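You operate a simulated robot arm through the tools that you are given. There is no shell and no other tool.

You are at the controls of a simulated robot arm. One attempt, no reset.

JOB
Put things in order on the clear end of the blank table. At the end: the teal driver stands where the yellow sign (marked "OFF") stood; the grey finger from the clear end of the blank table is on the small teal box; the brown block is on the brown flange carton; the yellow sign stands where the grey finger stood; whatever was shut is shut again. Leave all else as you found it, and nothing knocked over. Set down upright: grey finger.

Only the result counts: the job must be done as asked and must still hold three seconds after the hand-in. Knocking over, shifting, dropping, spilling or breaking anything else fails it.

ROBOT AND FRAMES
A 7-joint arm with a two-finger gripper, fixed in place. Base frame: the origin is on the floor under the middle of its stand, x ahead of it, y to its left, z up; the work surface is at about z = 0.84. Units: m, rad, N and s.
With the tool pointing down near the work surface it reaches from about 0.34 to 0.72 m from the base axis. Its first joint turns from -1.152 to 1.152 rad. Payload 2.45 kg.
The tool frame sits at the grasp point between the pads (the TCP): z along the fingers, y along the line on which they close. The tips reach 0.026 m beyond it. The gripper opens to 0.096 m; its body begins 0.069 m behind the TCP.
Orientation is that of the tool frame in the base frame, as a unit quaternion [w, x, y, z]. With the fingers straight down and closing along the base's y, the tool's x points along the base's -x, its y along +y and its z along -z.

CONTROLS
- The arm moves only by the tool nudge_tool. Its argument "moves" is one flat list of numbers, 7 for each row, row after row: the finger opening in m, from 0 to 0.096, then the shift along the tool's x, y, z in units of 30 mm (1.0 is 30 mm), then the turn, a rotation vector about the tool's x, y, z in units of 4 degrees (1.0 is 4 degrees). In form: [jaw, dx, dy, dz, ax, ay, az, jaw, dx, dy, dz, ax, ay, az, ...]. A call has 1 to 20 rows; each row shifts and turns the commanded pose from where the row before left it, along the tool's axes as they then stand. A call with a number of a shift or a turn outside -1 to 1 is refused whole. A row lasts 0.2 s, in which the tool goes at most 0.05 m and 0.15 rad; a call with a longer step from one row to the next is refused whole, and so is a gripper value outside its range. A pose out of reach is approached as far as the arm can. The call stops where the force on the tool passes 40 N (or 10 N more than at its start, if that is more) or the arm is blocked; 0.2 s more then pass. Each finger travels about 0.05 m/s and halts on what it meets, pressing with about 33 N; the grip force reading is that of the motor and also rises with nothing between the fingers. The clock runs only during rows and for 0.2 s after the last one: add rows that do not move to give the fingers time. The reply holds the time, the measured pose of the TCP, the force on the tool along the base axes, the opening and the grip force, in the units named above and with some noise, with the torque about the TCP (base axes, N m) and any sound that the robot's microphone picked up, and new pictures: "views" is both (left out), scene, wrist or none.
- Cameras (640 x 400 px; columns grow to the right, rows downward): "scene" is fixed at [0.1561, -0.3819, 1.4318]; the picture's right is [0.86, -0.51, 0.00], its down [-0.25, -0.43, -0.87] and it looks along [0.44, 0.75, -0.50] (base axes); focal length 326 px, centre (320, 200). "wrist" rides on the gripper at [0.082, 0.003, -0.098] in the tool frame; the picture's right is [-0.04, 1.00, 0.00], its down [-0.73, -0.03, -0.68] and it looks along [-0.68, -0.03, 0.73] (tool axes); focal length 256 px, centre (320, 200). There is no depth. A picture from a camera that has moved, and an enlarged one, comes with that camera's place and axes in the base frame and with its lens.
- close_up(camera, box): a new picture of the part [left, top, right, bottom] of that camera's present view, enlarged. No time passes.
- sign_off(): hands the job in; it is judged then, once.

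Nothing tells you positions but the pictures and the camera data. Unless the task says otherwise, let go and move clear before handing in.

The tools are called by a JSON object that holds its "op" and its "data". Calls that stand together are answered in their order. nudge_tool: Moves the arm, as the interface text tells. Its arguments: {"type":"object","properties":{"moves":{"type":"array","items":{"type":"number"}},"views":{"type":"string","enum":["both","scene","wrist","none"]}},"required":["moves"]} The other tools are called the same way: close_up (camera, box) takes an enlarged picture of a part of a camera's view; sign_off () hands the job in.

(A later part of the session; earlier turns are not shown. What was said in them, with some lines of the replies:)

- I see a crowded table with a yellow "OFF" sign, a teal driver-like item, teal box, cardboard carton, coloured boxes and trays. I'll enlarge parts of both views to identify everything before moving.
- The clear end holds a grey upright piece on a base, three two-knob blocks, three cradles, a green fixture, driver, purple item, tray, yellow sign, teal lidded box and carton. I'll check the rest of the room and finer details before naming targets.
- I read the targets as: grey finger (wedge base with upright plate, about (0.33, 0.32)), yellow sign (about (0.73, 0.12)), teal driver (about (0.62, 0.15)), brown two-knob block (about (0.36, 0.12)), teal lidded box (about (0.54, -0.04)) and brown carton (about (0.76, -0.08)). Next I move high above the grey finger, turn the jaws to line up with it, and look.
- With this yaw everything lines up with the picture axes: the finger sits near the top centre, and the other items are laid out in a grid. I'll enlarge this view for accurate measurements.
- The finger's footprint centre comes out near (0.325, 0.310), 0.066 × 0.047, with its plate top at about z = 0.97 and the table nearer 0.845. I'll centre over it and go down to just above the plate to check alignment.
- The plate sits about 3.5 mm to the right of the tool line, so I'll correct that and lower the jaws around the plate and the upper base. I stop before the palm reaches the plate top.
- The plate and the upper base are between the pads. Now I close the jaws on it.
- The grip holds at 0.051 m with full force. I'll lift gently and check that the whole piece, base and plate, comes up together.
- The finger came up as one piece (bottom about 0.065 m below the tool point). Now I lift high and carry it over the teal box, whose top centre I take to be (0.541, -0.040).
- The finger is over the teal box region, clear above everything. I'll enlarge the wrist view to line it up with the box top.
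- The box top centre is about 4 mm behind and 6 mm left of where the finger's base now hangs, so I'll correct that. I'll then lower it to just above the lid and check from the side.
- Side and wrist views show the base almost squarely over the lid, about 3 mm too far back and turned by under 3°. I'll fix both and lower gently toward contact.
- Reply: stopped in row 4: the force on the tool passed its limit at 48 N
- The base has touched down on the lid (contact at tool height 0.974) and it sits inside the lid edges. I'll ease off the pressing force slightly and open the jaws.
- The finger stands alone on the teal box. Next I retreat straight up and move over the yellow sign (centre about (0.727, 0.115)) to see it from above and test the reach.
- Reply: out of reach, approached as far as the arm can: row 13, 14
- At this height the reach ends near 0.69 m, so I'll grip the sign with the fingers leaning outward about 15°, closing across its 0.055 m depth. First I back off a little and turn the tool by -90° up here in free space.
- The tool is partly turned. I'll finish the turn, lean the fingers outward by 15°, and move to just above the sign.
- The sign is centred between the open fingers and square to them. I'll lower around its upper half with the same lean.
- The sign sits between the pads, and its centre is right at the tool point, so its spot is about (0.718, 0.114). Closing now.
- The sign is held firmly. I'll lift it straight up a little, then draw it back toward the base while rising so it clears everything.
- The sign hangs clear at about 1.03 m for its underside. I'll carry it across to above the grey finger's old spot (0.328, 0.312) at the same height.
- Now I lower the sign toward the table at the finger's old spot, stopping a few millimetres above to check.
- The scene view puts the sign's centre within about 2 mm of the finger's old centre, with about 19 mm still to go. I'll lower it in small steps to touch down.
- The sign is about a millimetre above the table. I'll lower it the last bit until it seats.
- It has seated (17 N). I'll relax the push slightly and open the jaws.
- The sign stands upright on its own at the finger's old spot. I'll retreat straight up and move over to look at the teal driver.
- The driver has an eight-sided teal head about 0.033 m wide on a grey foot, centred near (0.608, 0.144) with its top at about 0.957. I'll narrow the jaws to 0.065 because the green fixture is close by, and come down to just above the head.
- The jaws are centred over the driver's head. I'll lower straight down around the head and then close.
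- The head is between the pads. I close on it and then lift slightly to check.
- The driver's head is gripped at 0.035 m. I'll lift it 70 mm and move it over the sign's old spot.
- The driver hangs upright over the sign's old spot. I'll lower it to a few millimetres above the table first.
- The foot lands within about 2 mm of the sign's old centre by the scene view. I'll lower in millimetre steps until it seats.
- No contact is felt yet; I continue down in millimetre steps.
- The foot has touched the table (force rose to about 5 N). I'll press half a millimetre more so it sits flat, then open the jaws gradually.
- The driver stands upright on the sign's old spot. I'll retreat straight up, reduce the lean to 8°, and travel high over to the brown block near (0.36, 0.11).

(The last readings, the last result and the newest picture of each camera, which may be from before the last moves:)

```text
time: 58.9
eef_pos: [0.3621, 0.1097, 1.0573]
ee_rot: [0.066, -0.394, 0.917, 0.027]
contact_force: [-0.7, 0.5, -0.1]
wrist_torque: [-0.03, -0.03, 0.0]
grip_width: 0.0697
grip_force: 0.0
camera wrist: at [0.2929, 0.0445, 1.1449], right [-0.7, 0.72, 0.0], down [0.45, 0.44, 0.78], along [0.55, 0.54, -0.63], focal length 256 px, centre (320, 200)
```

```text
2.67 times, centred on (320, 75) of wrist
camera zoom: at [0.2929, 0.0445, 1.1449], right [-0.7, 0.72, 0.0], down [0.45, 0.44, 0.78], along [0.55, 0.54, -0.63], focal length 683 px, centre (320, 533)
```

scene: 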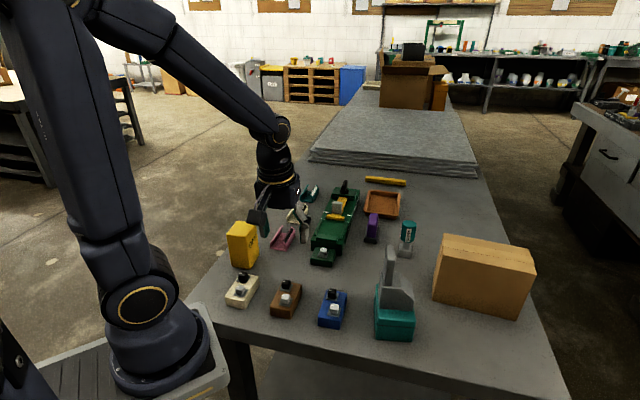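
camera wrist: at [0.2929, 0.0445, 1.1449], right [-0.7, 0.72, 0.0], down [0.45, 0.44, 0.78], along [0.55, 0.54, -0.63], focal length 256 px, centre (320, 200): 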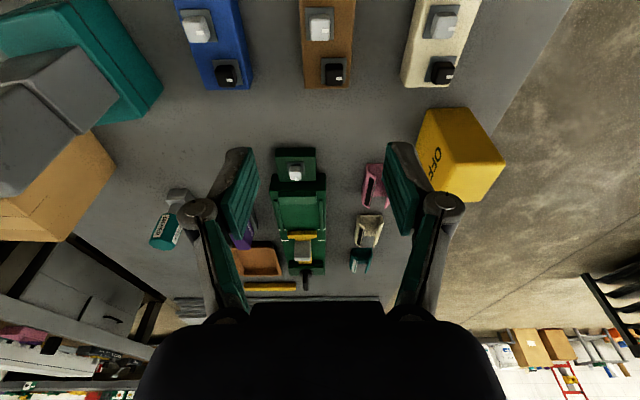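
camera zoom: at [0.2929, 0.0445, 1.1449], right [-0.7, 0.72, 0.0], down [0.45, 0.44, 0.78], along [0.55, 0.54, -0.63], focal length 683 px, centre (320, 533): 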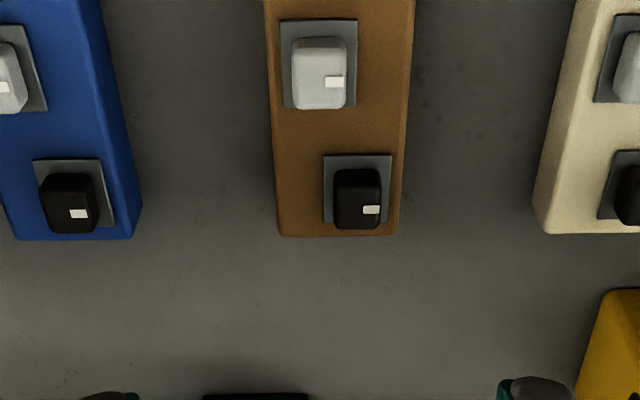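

Everything set so far stands well. The brown block's centre is near (0.359, 0.114), about 6 mm to the right of the tool line, so I'll correct and descend to just above its knobs.

{"op": "nudge_tool", "data": {"moves": [0.07, 0.118, 0.04, 0.838, 0, 0, 0, 0.07, 0.118, 0.04, 0.838, 0, 0, 0, 0.07, 0.118, 0.04, 0.838, 0, 0, 0, 0.07, 0.118, 0.04, 0.838, 0, 0, 0, 0.07, 0.118, 0.04, 0.838, 0, 0, 0, 0.07, 0, 0, 0, 0, 0, 0], "views": "both"}}

{"op": "close_up", "data": {"camera": "wrist", "box": [180, 20, 460, 220]}}

{"op": "close_up", "data": {"camera": "scene", "box": [220, 230, 360, 330]}}

```text
time: 60.3
eef_pos: [0.3553, 0.1144, 0.9301]
ee_rot: [0.065, -0.394, 0.916, 0.027]
contact_force: [0.5, 0.1, 0.1]
wrist_torque: [0.01, -0.02, -0.01]
grip_width: 0.07
grip_force: 0.1
camera wrist: at [0.2873, 0.0492, 1.0178], right [-0.7, 0.72, 0.0], down [0.45, 0.44, 0.78], along [0.55, 0.54, -0.63], focal length 256 px, centre (320, 200)
```

scene: 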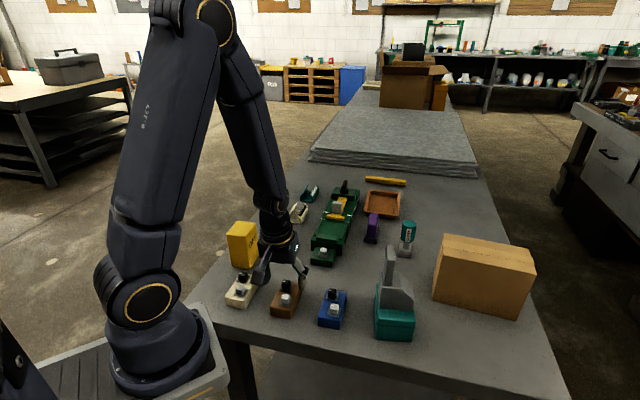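
wrist: 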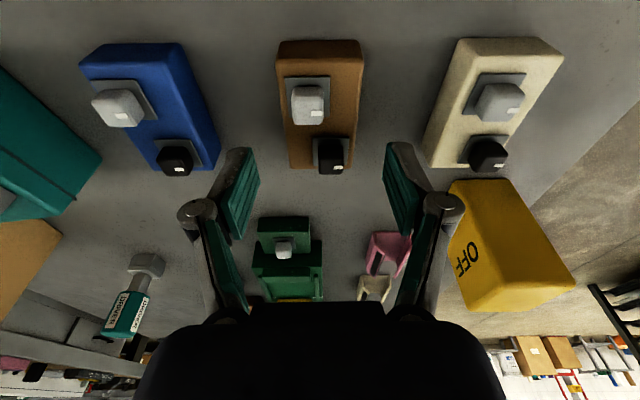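

```text
2.00 times, centred on (320, 120) of wrist
camera zoom: at [0.2873, 0.0492, 1.0178], right [-0.7, 0.72, 0.0], down [0.45, 0.44, 0.78], along [0.55, 0.54, -0.63], focal length 512 px, centre (320, 360)
```

zoom: 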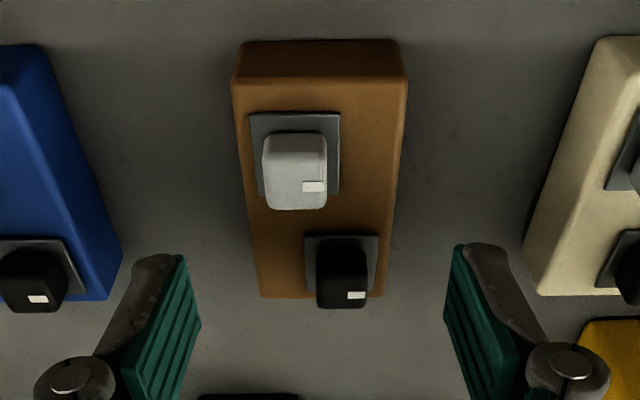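

```text
4.00 times, centred on (290, 280) of scene
camera zoom: at [0.1561, -0.3819, 1.4318], right [0.86, -0.51, 0.0], down [-0.25, -0.43, -0.87], along [0.44, 0.75, -0.5], focal length 1303 px, centre (440, -120)
```

zoom: 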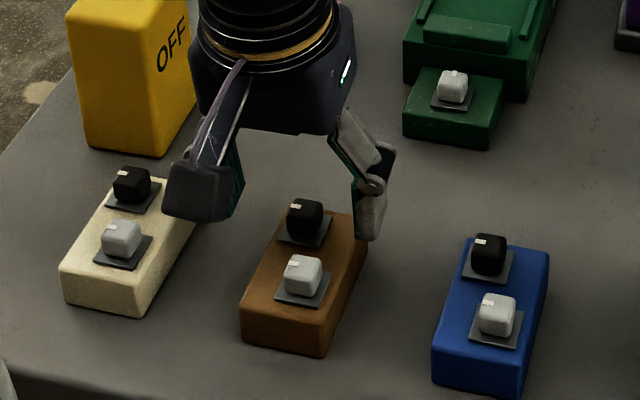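

The jaws are centred on the brown block. I'll lower the last 45 mm so the pads straddle its sides, still clear of the table.

{"op": "nudge_tool", "data": {"moves": [0.07, 0.105, 0, 0.744, 0, 0, 0, 0.07, 0.105, 0, 0.744, 0, 0, 0, 0.07, 0, 0, 0, 0, 0, 0], "views": "both"}}

{"op": "close_up", "data": {"camera": "scene", "box": [220, 230, 360, 330]}}

{"op": "close_up", "data": {"camera": "wrist", "box": [180, 20, 460, 220]}}

```text
time: 61.1
eef_pos: [0.3565, 0.1157, 0.8841]
ee_rot: [0.066, -0.393, 0.917, 0.028]
contact_force: [-0.2, 0.2, 0.3]
wrist_torque: [0.04, -0.01, -0.01]
grip_width: 0.07
grip_force: 0.1
camera wrist: at [0.2873, 0.0502, 0.9717], right [-0.7, 0.72, 0.0], down [0.45, 0.44, 0.78], along [0.55, 0.54, -0.63], focal length 256 px, centre (320, 200)
```

scene: 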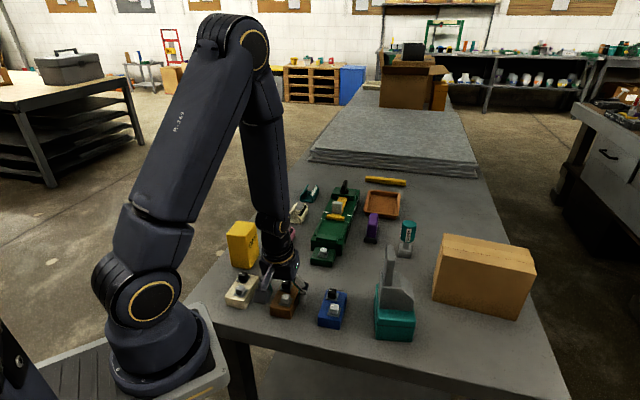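
wrist: 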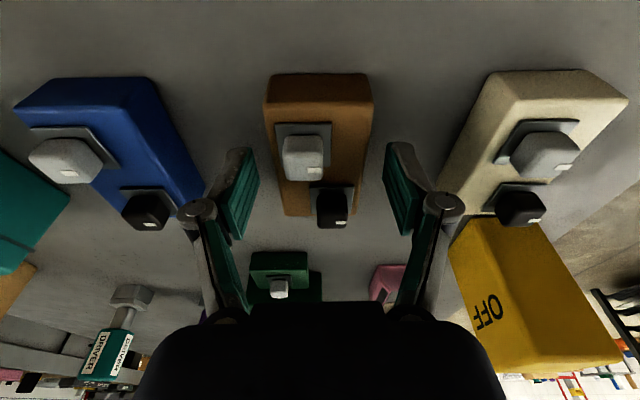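

```text
4.00 times, centred on (290, 280) of scene
camera zoom: at [0.1561, -0.3819, 1.4318], right [0.86, -0.51, 0.0], down [-0.25, -0.43, -0.87], along [0.44, 0.75, -0.5], focal length 1303 px, centre (440, -120)
```

zoom: 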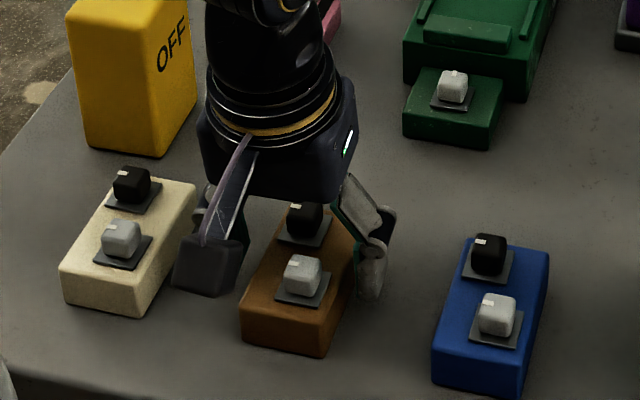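

```text
2.00 times, centred on (320, 120) of wrist
camera zoom: at [0.2873, 0.0502, 0.9717], right [-0.7, 0.72, 0.0], down [0.45, 0.44, 0.78], along [0.55, 0.54, -0.63], focal length 512 px, centre (320, 360)
```

zoom: 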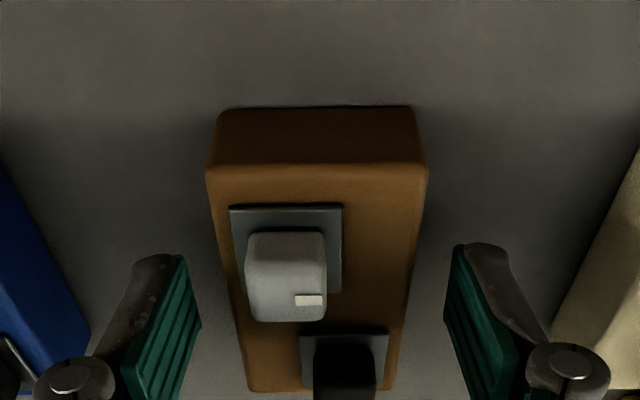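

The pads straddle the brown block evenly. Closing on its sides.

{"op": "nudge_tool", "data": {"moves": [0.02, 0, 0, 0, 0, 0, 0, 0.02, 0, 0, 0, 0, 0, 0, 0.02, 0, 0, 0, 0, 0, 0, 0.02, 0, 0, 0, 0, 0, 0, 0.02, 0, 0, 0, 0, 0, 0], "views": "wrist"}}

```text
time: 62.3
eef_pos: [0.356, 0.1159, 0.8857]
ee_rot: [0.066, -0.394, 0.916, 0.027]
contact_force: [1.3, 0.7, 0.8]
wrist_torque: [0.03, 0.01, -0.11]
grip_width: 0.0496
grip_force: 33.2
camera wrist: at [0.2873, 0.0502, 0.972], right [-0.7, 0.72, 0.0], down [0.45, 0.44, 0.78], along [0.55, 0.54, -0.63], focal length 256 px, centre (320, 200)
```

wrist: 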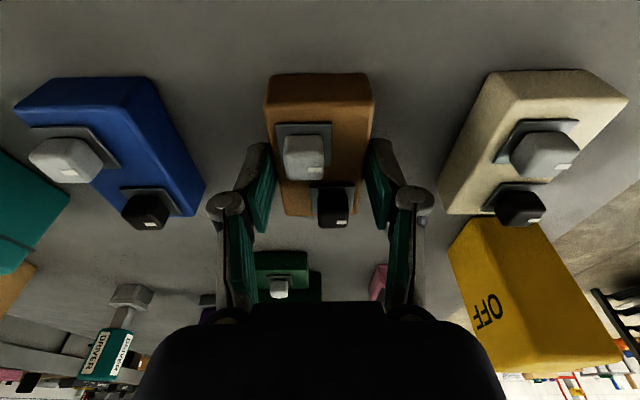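

The block is gripped at 0.050 m. I'll lift it a little and check that it comes up level and alone.

{"op": "nudge_tool", "data": {"moves": [0.02, -0.03, 0, -0.2, 0, 0, 0, 0.02, -0.055, 0, -0.4, 0, 0, 0, 0.02, -0.055, 0, -0.4, 0, 0, 0, 0.02, 0, 0, 0, 0, 0, 0], "views": "both"}}

{"op": "close_up", "data": {"camera": "scene", "box": [220, 230, 360, 330]}}

```text
time: 63.3
eef_pos: [0.3568, 0.1149, 0.9162]
ee_rot: [0.066, -0.394, 0.916, 0.026]
contact_force: [-0.1, 0.5, -2.8]
wrist_torque: [-0.03, 0.02, -0.02]
grip_width: 0.0497
grip_force: 33.2
camera wrist: at [0.2879, 0.0492, 1.0029], right [-0.7, 0.72, 0.0], down [0.45, 0.44, 0.78], along [0.55, 0.54, -0.63], focal length 256 px, centre (320, 200)
```

scene: 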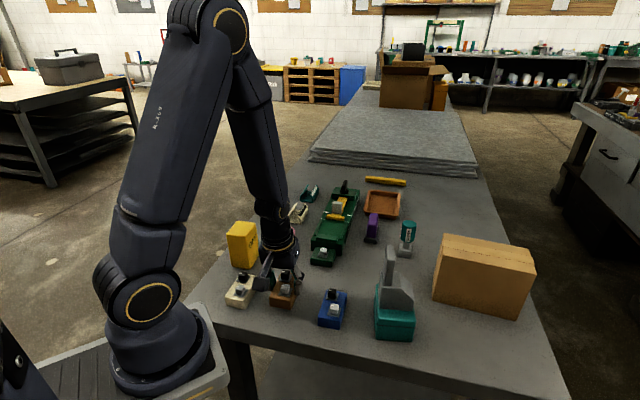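
wrist: 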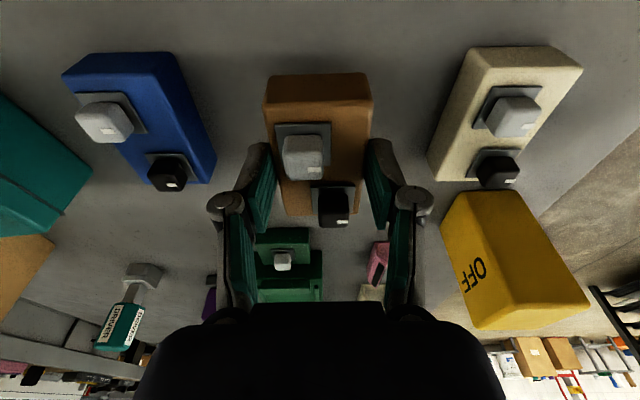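

```text
4.00 times, centred on (290, 280) of scene
camera zoom: at [0.1561, -0.3819, 1.4318], right [0.86, -0.51, 0.0], down [-0.25, -0.43, -0.87], along [0.44, 0.75, -0.5], focal length 1303 px, centre (440, -120)
```

zoom: 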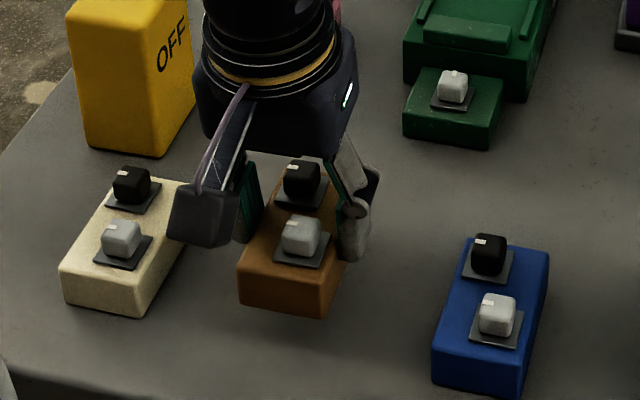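

The block came up level on its own. Now I lift it high, carry it toward the carton, and begin turning it 90° so its long side will lie along the carton's long side.

{"op": "nudge_tool", "data": {"moves": [0.02, -0.124, 0, -0.883, 0, 0, 0, 0.02, -0.124, 0, -0.883, 0, 0, 0, 0.02, -0.124, 0, -0.883, 0, 0, 0, 0.02, -0.124, 0, -0.883, 0, 0, 0, 0.02, -0.124, 0, -0.883, 0, 0, 0, 0.02, -0.124, 0, -0.883, 0, 0, 0, 0.02, -0.124, 0, -0.883, 0, 0, 0, 0.02, -0.124, 0, -0.883, 0, 0, 0, 0.02, -0.437, -0.849, 0.061, 0, 0, 0, 0.02, -0.437, -0.849, 0.061, 0, 0, 0, 0.02, -0.437, -0.849, 0.061, 0, 0, 0, 0.02, -0.437, -0.849, 0.061, 0, 0, 0, 0.02, -0.437, -0.849, 0.061, 0, 0, 0, 0.02, -0.437, -0.849, 0.061, 0, 0, 0, 0.02, -0.437, -0.849, 0.061, 0, 0, 0, 0.02, 0, 0, 0, 0.139, 0, 0.99, 0.02, 0, 0, 0, 0.139, 0, 0.99, 0.02, 0, 0, 0, 0.139, 0, 0.99, 0.02, 0, 0, 0, 0.139, 0, 0.99, 0.02, 0, 0, 0, 0.139, 0, 0.99], "views": "none"}}

{"op": "nudge_tool", "data": {"moves": [0.02, 0, 0, 0, 0.139, 0, 0.99, 0.02, 0, 0, 0, 0.139, 0, 0.99, 0.02, 0, 0, 0, 0.139, 0, 0.99, 0.02, 0, 0, 0, 0.139, 0, 0.99, 0.02, 0, 0, 0, 0.139, 0, 0.99, 0.02, 0, 0, 0, 0.139, 0, 0.99, 0.02, 0, 0, 0, 0.139, 0, 0.99, 0.02, 0, 0, 0, 0.139, 0, 0.99, 0.02, 0, 0, 0, 0.139, 0, 0.99, 0.02, 0, 0, 0, 0.139, 0, 0.99, 0.02, 0, 0, 0, 0.139, 0, 0.99, 0.02, 0, 0, 0, 0.139, 0, 0.99, 0.02, 0, 0, 0, 0.139, 0, 0.99, 0.02, 0, 0, 0, 0.139, 0, 0.99, 0.02, 0, 0, 0, 0.139, 0, 0.99, 0.02, 0, 0, 0, 0.139, 0, 0.99, 0.02, 0, 0, 0, 0.139, 0, 0.99, 0.02, 0, 0, 0, 0, 0, 0], "views": "both"}}

```text
time: 67.5
eef_pos: [0.549, 0.0597, 1.1301]
ee_rot: [0.071, -0.228, 0.971, 0.016]
contact_force: [-1.0, -1.4, -3.7]
wrist_torque: [0.03, 0.01, 0.0]
grip_width: 0.0494
grip_force: 32.7
```

```text
time: 71.3
eef_pos: [0.5501, 0.06, 1.1307]
ee_rot: [0.067, 0.353, 0.933, -0.024]
contact_force: [0.9, 0.1, -3.5]
wrist_torque: [0.04, 0.02, 0.01]
grip_width: 0.0493
grip_force: 33.4
camera wrist: at [0.4791, 0.1252, 1.2173], right [0.69, 0.72, 0.01], down [0.45, -0.44, 0.78], along [0.56, -0.53, -0.63], focal length 256 px, centre (320, 200)
```

scene: 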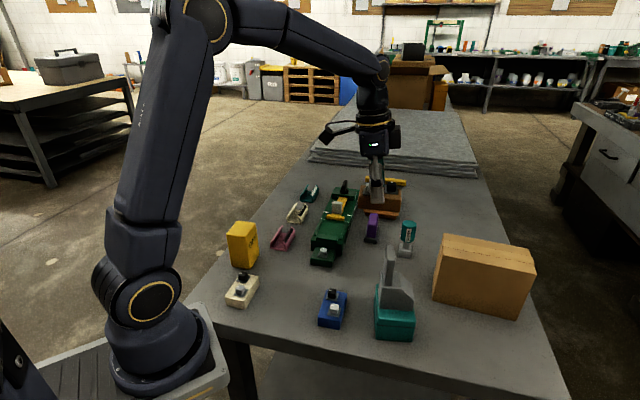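
wrist: 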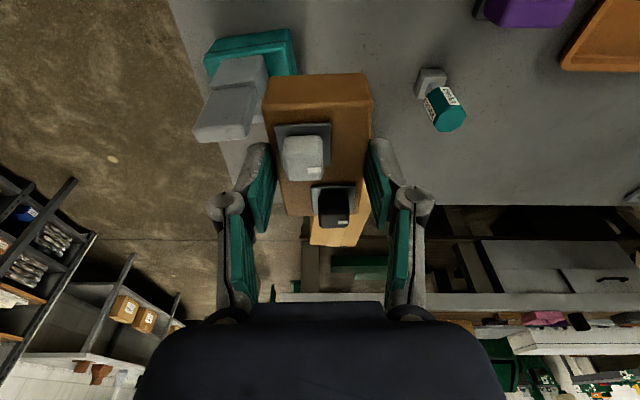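

The block is turned nearly parallel to the carton. I'll finish aligning (about 6° more) and bring it above the near end of the carton, keeping about 5 cm of clearance.

{"op": "nudge_tool", "data": {"moves": [0.02, 0, 0, 0, 0.113, 0, 0.805, 0.02, 0, 0, 0, 0.113, 0, 0.805, 0.02, -0.781, 0.197, 0.387, 0, 0, 0, 0.02, -0.781, 0.197, 0.387, 0, 0, 0, 0.02, -0.781, 0.197, 0.387, 0, 0, 0, 0.02, -0.781, 0.197, 0.387, 0, 0, 0, 0.02, -0.781, 0.197, 0.387, 0, 0, 0, 0.02, -0.781, 0.197, 0.387, 0, 0, 0, 0.02, -0.781, 0.197, 0.387, 0, 0, 0, 0.02, -0.781, 0.197, 0.387, 0, 0, 0, 0.02, 0, 0, 0, 0, 0, 0], "views": "both"}}

{"op": "close_up", "data": {"camera": "scene", "box": [380, 190, 560, 330]}}

{"op": "close_up", "data": {"camera": "wrist", "box": [180, 20, 460, 260]}}

```text
time: 73.7
eef_pos: [0.7152, -0.0572, 1.065]
ee_rot: [0.065, 0.407, 0.911, -0.028]
contact_force: [0.2, 1.1, -3.0]
wrist_torque: [0.0, 0.03, 0.02]
grip_width: 0.0496
grip_force: 33.0
camera wrist: at [0.6532, 0.0154, 1.1525], right [0.77, 0.64, 0.01], down [0.4, -0.49, 0.78], along [0.5, -0.59, -0.63], focal length 256 px, centre (320, 200)
```

scene: 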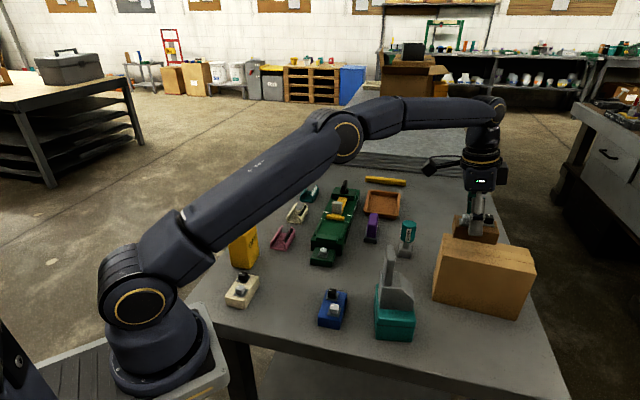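
wrist: 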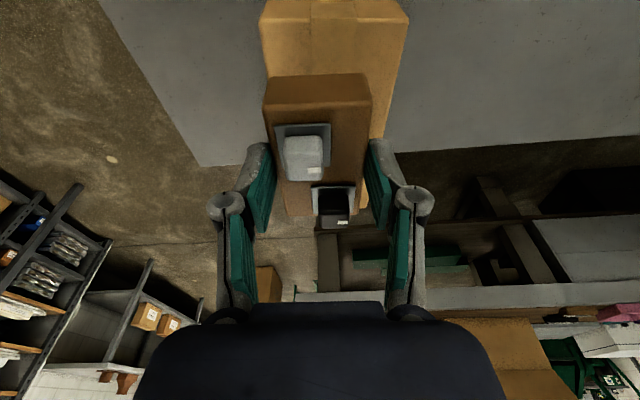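

```text
2.86 times, centred on (470, 260) of scene
camera zoom: at [0.1562, -0.382, 1.4318], right [0.86, -0.51, 0.0], down [-0.25, -0.43, -0.87], along [0.44, 0.75, -0.5], focal length 931 px, centre (-109, 29)
```

zoom: 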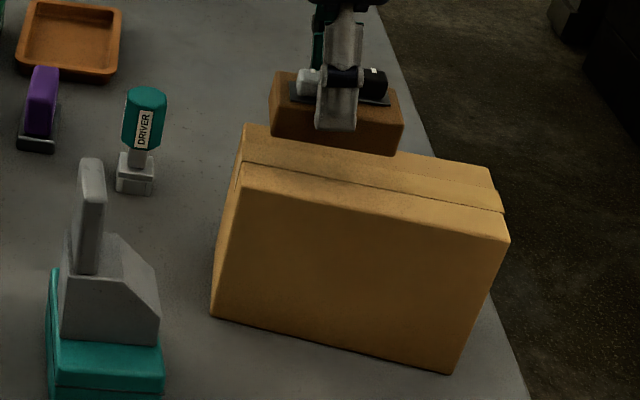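

```text
1.67 times, centred on (320, 140) of wrist
camera zoom: at [0.6532, 0.0154, 1.1525], right [0.77, 0.64, 0.01], down [0.4, -0.49, 0.78], along [0.5, -0.59, -0.63], focal length 427 px, centre (320, 300)
```

zoom: 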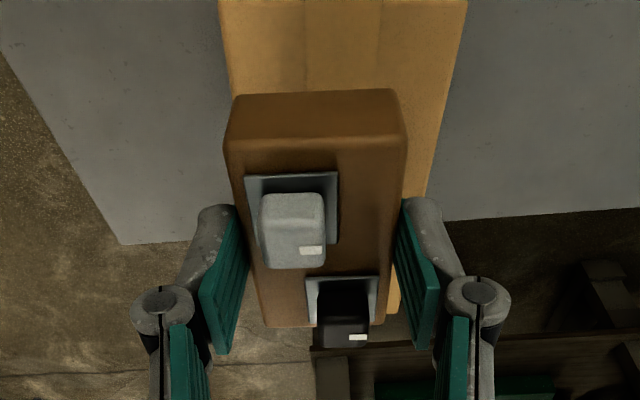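

The block hovers over the carton. I'll enlarge the wrist view around the carton's near end to check the offset precisely.

{"op": "close_up", "data": {"camera": "wrist", "box": [220, 0, 460, 150]}}

{"op": "close_up", "data": {"camera": "wrist", "box": [250, 0, 420, 80]}}

```text
2.67 times, centred on (340, 75) of wrist
camera zoom: at [0.6532, 0.0154, 1.1525], right [0.77, 0.64, 0.01], down [0.4, -0.49, 0.78], along [0.5, -0.59, -0.63], focal length 683 px, centre (267, 533)
```

zoom: 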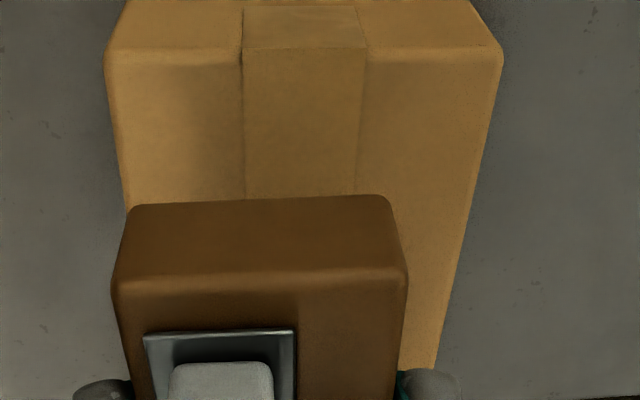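

```text
3.76 times, centred on (335, 40) of wrist
camera zoom: at [0.6532, 0.0154, 1.1525], right [0.77, 0.64, 0.01], down [0.4, -0.49, 0.78], along [0.5, -0.59, -0.63], focal length 964 px, centre (264, 802)
```

zoom: 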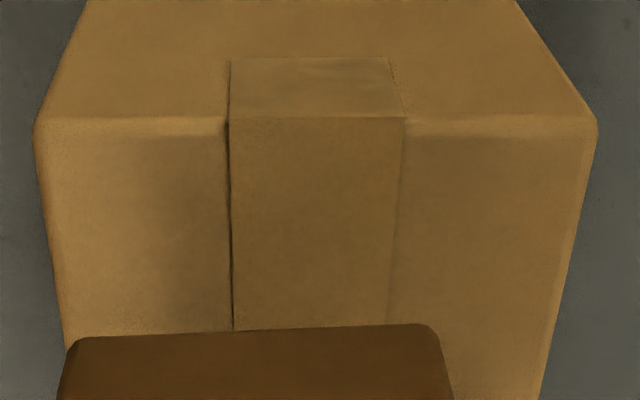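

The carton's top corners agree with my estimate (near end (0.659, -0.043) to (0.724, 0.012)). The block sits 9 mm inside the end and 10 mm off centre, so I'll shift 5 mm toward the middle and lower to just above contact.

{"op": "nudge_tool", "data": {"moves": [0.02, 0.0975, 0.083, 0.693, 0, 0, 0, 0.02, 0.0975, 0.083, 0.693, 0, 0, 0, 0.02, 0, 0, 0, 0, 0, 0], "views": "both"}}

{"op": "close_up", "data": {"camera": "scene", "box": [420, 190, 560, 330]}}

{"op": "close_up", "data": {"camera": "wrist", "box": [220, 0, 460, 150]}}

```text
time: 74.5
eef_pos: [0.7206, -0.0528, 1.0259]
ee_rot: [0.066, 0.406, 0.911, -0.028]
contact_force: [-1.2, 0.5, 3.3]
wrist_torque: [-0.01, 0.28, 0.01]
grip_width: 0.0499
grip_force: 33.3
camera wrist: at [0.6579, 0.0201, 1.1119], right [0.77, 0.64, 0.01], down [0.4, -0.49, 0.78], along [0.5, -0.59, -0.63], focal length 256 px, centre (320, 200)
```

scene: 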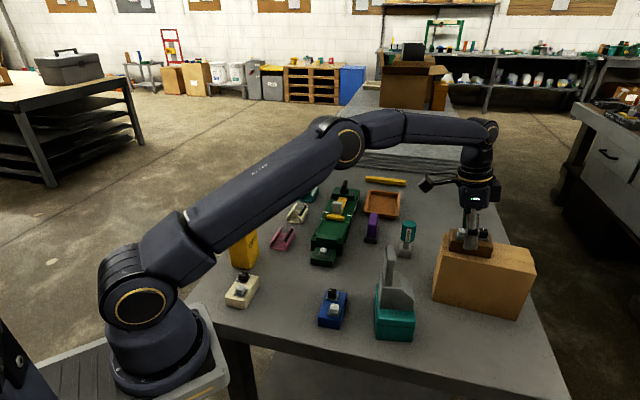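
wrist: 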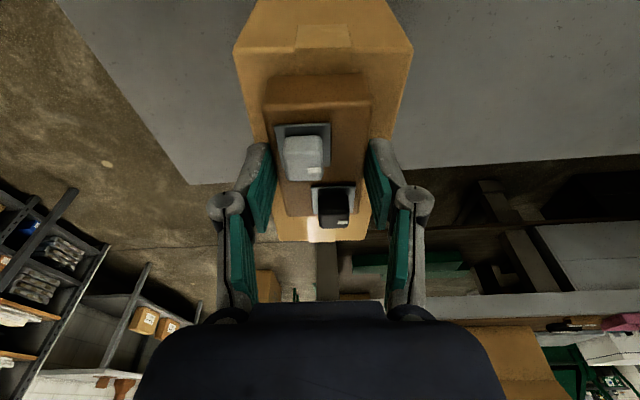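

```text
2.86 times, centred on (490, 260) of scene
camera zoom: at [0.156, -0.3819, 1.4319], right [0.86, -0.51, 0.0], down [-0.25, -0.43, -0.87], along [0.44, 0.75, -0.5], focal length 931 px, centre (-166, 29)
```

zoom: 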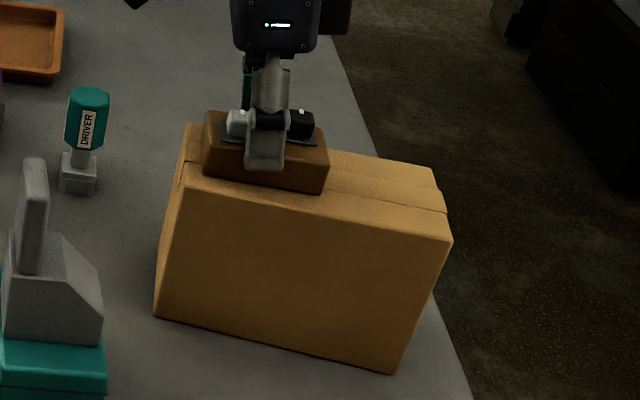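

```text
2.67 times, centred on (340, 75) of wrist
camera zoom: at [0.6579, 0.0201, 1.1119], right [0.77, 0.64, 0.01], down [0.4, -0.49, 0.78], along [0.5, -0.59, -0.63], focal length 683 px, centre (267, 533)
```

zoom: 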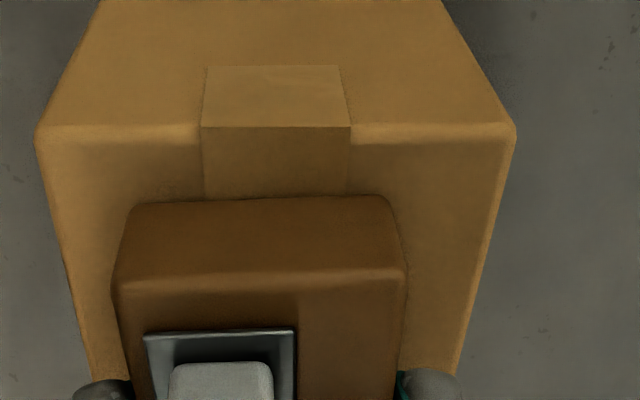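

The block is touching the carton top (force turned to +3 N at tool height 1.026), well inside the edges. I'll press half a millimetre more, then open the jaws gradually.

{"op": "nudge_tool", "data": {"moves": [0.02, 0.002, 0, 0.0165, 0, 0, 0, 0.02, 0, 0, 0, 0, 0, 0], "views": "none"}}

```text
time: 75.1
eef_pos: [0.7196, -0.0525, 1.0255]
ee_rot: [0.066, 0.406, 0.911, -0.027]
contact_force: [-4.8, 0.5, 11.5]
wrist_torque: [0.11, 0.59, -0.02]
grip_width: 0.0498
grip_force: 33.0
```

It is seated (about 12 N). Opening the jaws now.

{"op": "nudge_tool", "data": {"moves": [0.02, -0.002, 0, -0.0165, 0, 0, 0, 0.052, 0, 0, 0, 0, 0, 0, 0.06, 0, 0, 0, 0, 0, 0, 0.075, 0, 0, 0, 0, 0, 0, 0.075, 0, 0, 0, 0, 0, 0, 0.075, 0, 0, 0, 0, 0, 0], "views": "both"}}

{"op": "close_up", "data": {"camera": "scene", "box": [420, 190, 560, 330]}}

{"op": "close_up", "data": {"camera": "wrist", "box": [180, 20, 460, 260]}}

```text
time: 76.5
eef_pos: [0.7203, -0.0538, 1.024]
ee_rot: [0.065, 0.406, 0.911, -0.027]
contact_force: [-0.1, -1.4, -0.9]
wrist_torque: [-0.03, -0.01, 0.03]
grip_width: 0.0752
grip_force: 0.1
camera wrist: at [0.6586, 0.0196, 1.1109], right [0.77, 0.64, 0.01], down [0.4, -0.49, 0.78], along [0.5, -0.59, -0.63], focal length 256 px, centre (320, 200)
```

scene: 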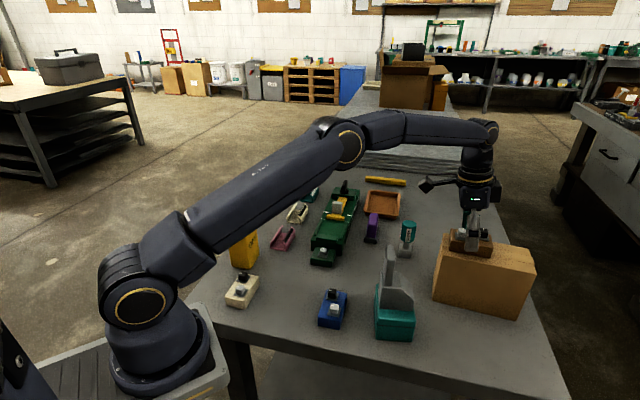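
wrist: 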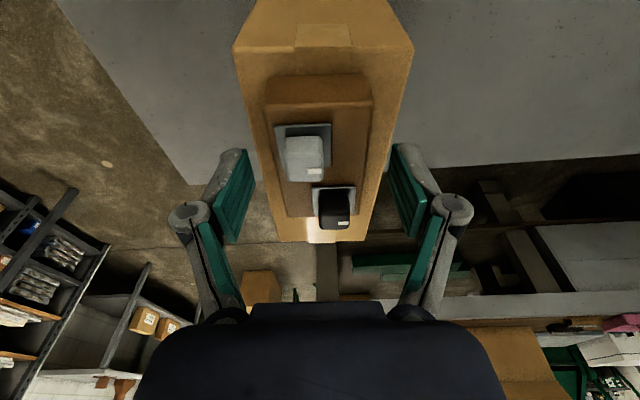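

```text
2.86 times, centred on (490, 260) of scene
camera zoom: at [0.1561, -0.3819, 1.4318], right [0.86, -0.51, 0.0], down [-0.25, -0.43, -0.87], along [0.44, 0.75, -0.5], focal length 931 px, centre (-166, 29)
```

zoom: 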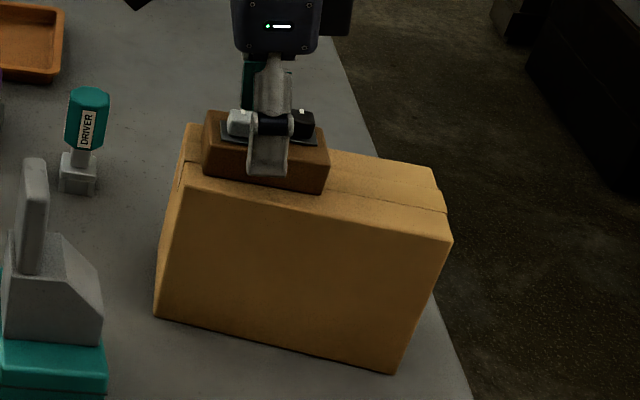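

```text
1.67 times, centred on (320, 140) of wrist
camera zoom: at [0.6586, 0.0196, 1.1109], right [0.77, 0.64, 0.01], down [0.4, -0.49, 0.78], along [0.5, -0.59, -0.63], focal length 427 px, centre (320, 300)
```

zoom: 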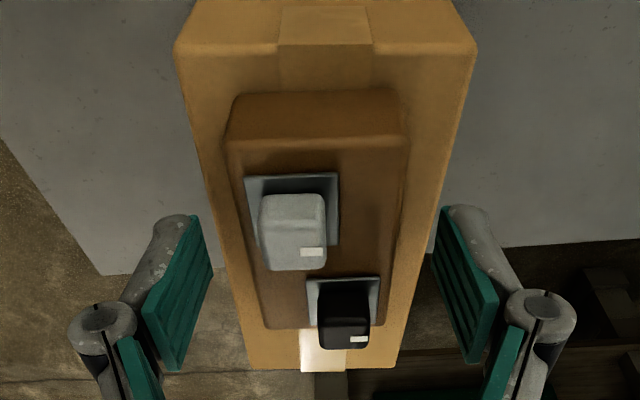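

The brown block rests on the carton. I'll retreat straight up, then back away toward the base, and check the whole table.

{"op": "nudge_tool", "data": {"moves": [0.075, -0.07, 0, -0.5, 0, 0, 0, 0.075, -0.104, 0, -0.743, 0, 0, 0, 0.075, -0.035, 0, -0.25, 0, 0, 0, 0.075, 0.755, 0, -0.61, 0, 0, 0, 0.075, 0.755, 0, -0.61, 0, 0, 0, 0.075, 0.755, 0, -0.61, 0, 0, 0, 0.075, 0.755, 0, -0.61, 0, 0, 0, 0.075, 0.9, 0, -0.1, 0, 0, 0, 0.075, 0.9, 0, -0.1, 0, 0, 0, 0.075, 0.9, 0, -0.1, 0, 0, 0, 0.075, 0, 0, 0, 0, 0, 0], "views": "both"}}

{"op": "close_up", "data": {"camera": "scene", "box": [340, 190, 560, 350]}}

{"op": "close_up", "data": {"camera": "scene", "box": [200, 170, 420, 340]}}

```text
time: 78.9
eef_pos: [0.5971, 0.0826, 1.1259]
ee_rot: [0.065, 0.406, 0.911, -0.027]
contact_force: [0.1, -0.8, -0.3]
wrist_torque: [0.04, -0.01, 0.04]
grip_width: 0.0752
grip_force: 0.1
camera wrist: at [0.5355, 0.1557, 1.2125], right [0.77, 0.64, 0.01], down [0.4, -0.49, 0.78], along [0.5, -0.59, -0.63], focal length 256 px, centre (320, 200)
```

scene: 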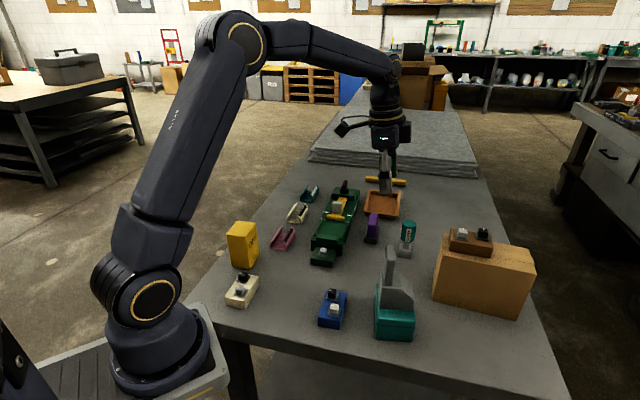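
wrist: 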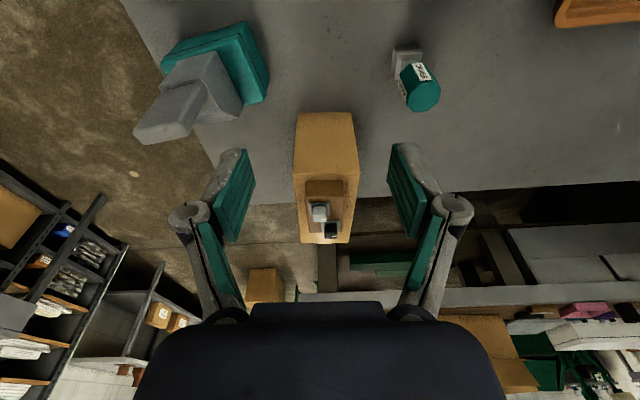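

```text
2.50 times, centred on (450, 270) of scene
camera zoom: at [0.1561, -0.3819, 1.4318], right [0.86, -0.51, 0.0], down [-0.25, -0.43, -0.87], along [0.44, 0.75, -0.5], focal length 814 px, centre (-5, 25)
```

zoom: 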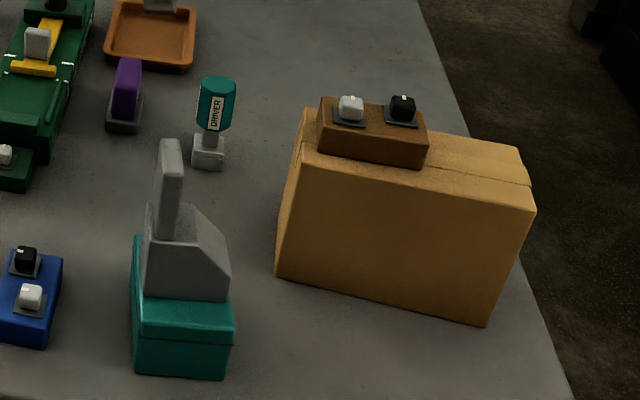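

```text
2.35 times, centred on (310, 255) of scene
camera zoom: at [0.1561, -0.3819, 1.4318], right [0.86, -0.51, 0.0], down [-0.25, -0.43, -0.87], along [0.44, 0.75, -0.5], focal length 766 px, centre (344, 71)
```

zoom: 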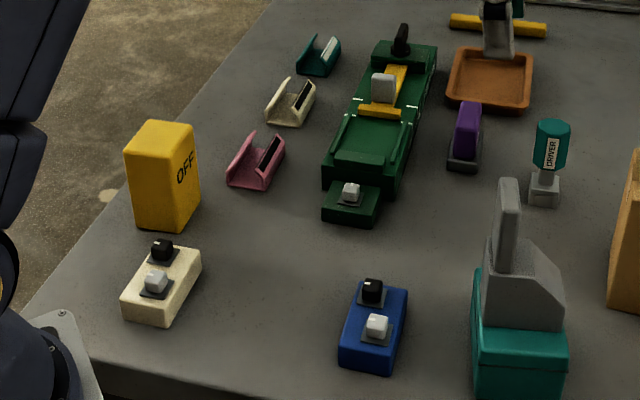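

Everything is where the job asks. The driver is on the sign's old spot, the finger stands upright on the closed teal box, the brown block is on the carton, and the sign is on the finger's old spot. All else looks unmoved and the arm is clear, so I'm handing in.

{"op": "sign_off", "data": {}}

```text
The job is handed in.
```

I've handed the job in. In the last pictures, everything was where the job asks:

- **Teal driver:** it stands where the yellow sign stood.
- **Grey finger:** it stands upright on the small teal box. I didn't open the box, and its lid is still shut.
- **Brown block:** it lies on top of the brown carton at its near end, inside the edges. I took this to be the flange carton because it was the only closed carton within reach; I saw no label on it.
- **Yellow sign:** it stands where the grey finger stood.

By the camera views, the sign and the driver are each within about 2 mm of the spots they were meant for. The teal box and the carton were in the same place before and after, as far as the pictures can show. The other items looked undisturbed, nothing was knocked over, and the gripper was open and clear when I handed in.

While I was setting the finger down, the contact force briefly reached 48 N, past the stop limit, and the move halted. The box showed no shift afterwards.
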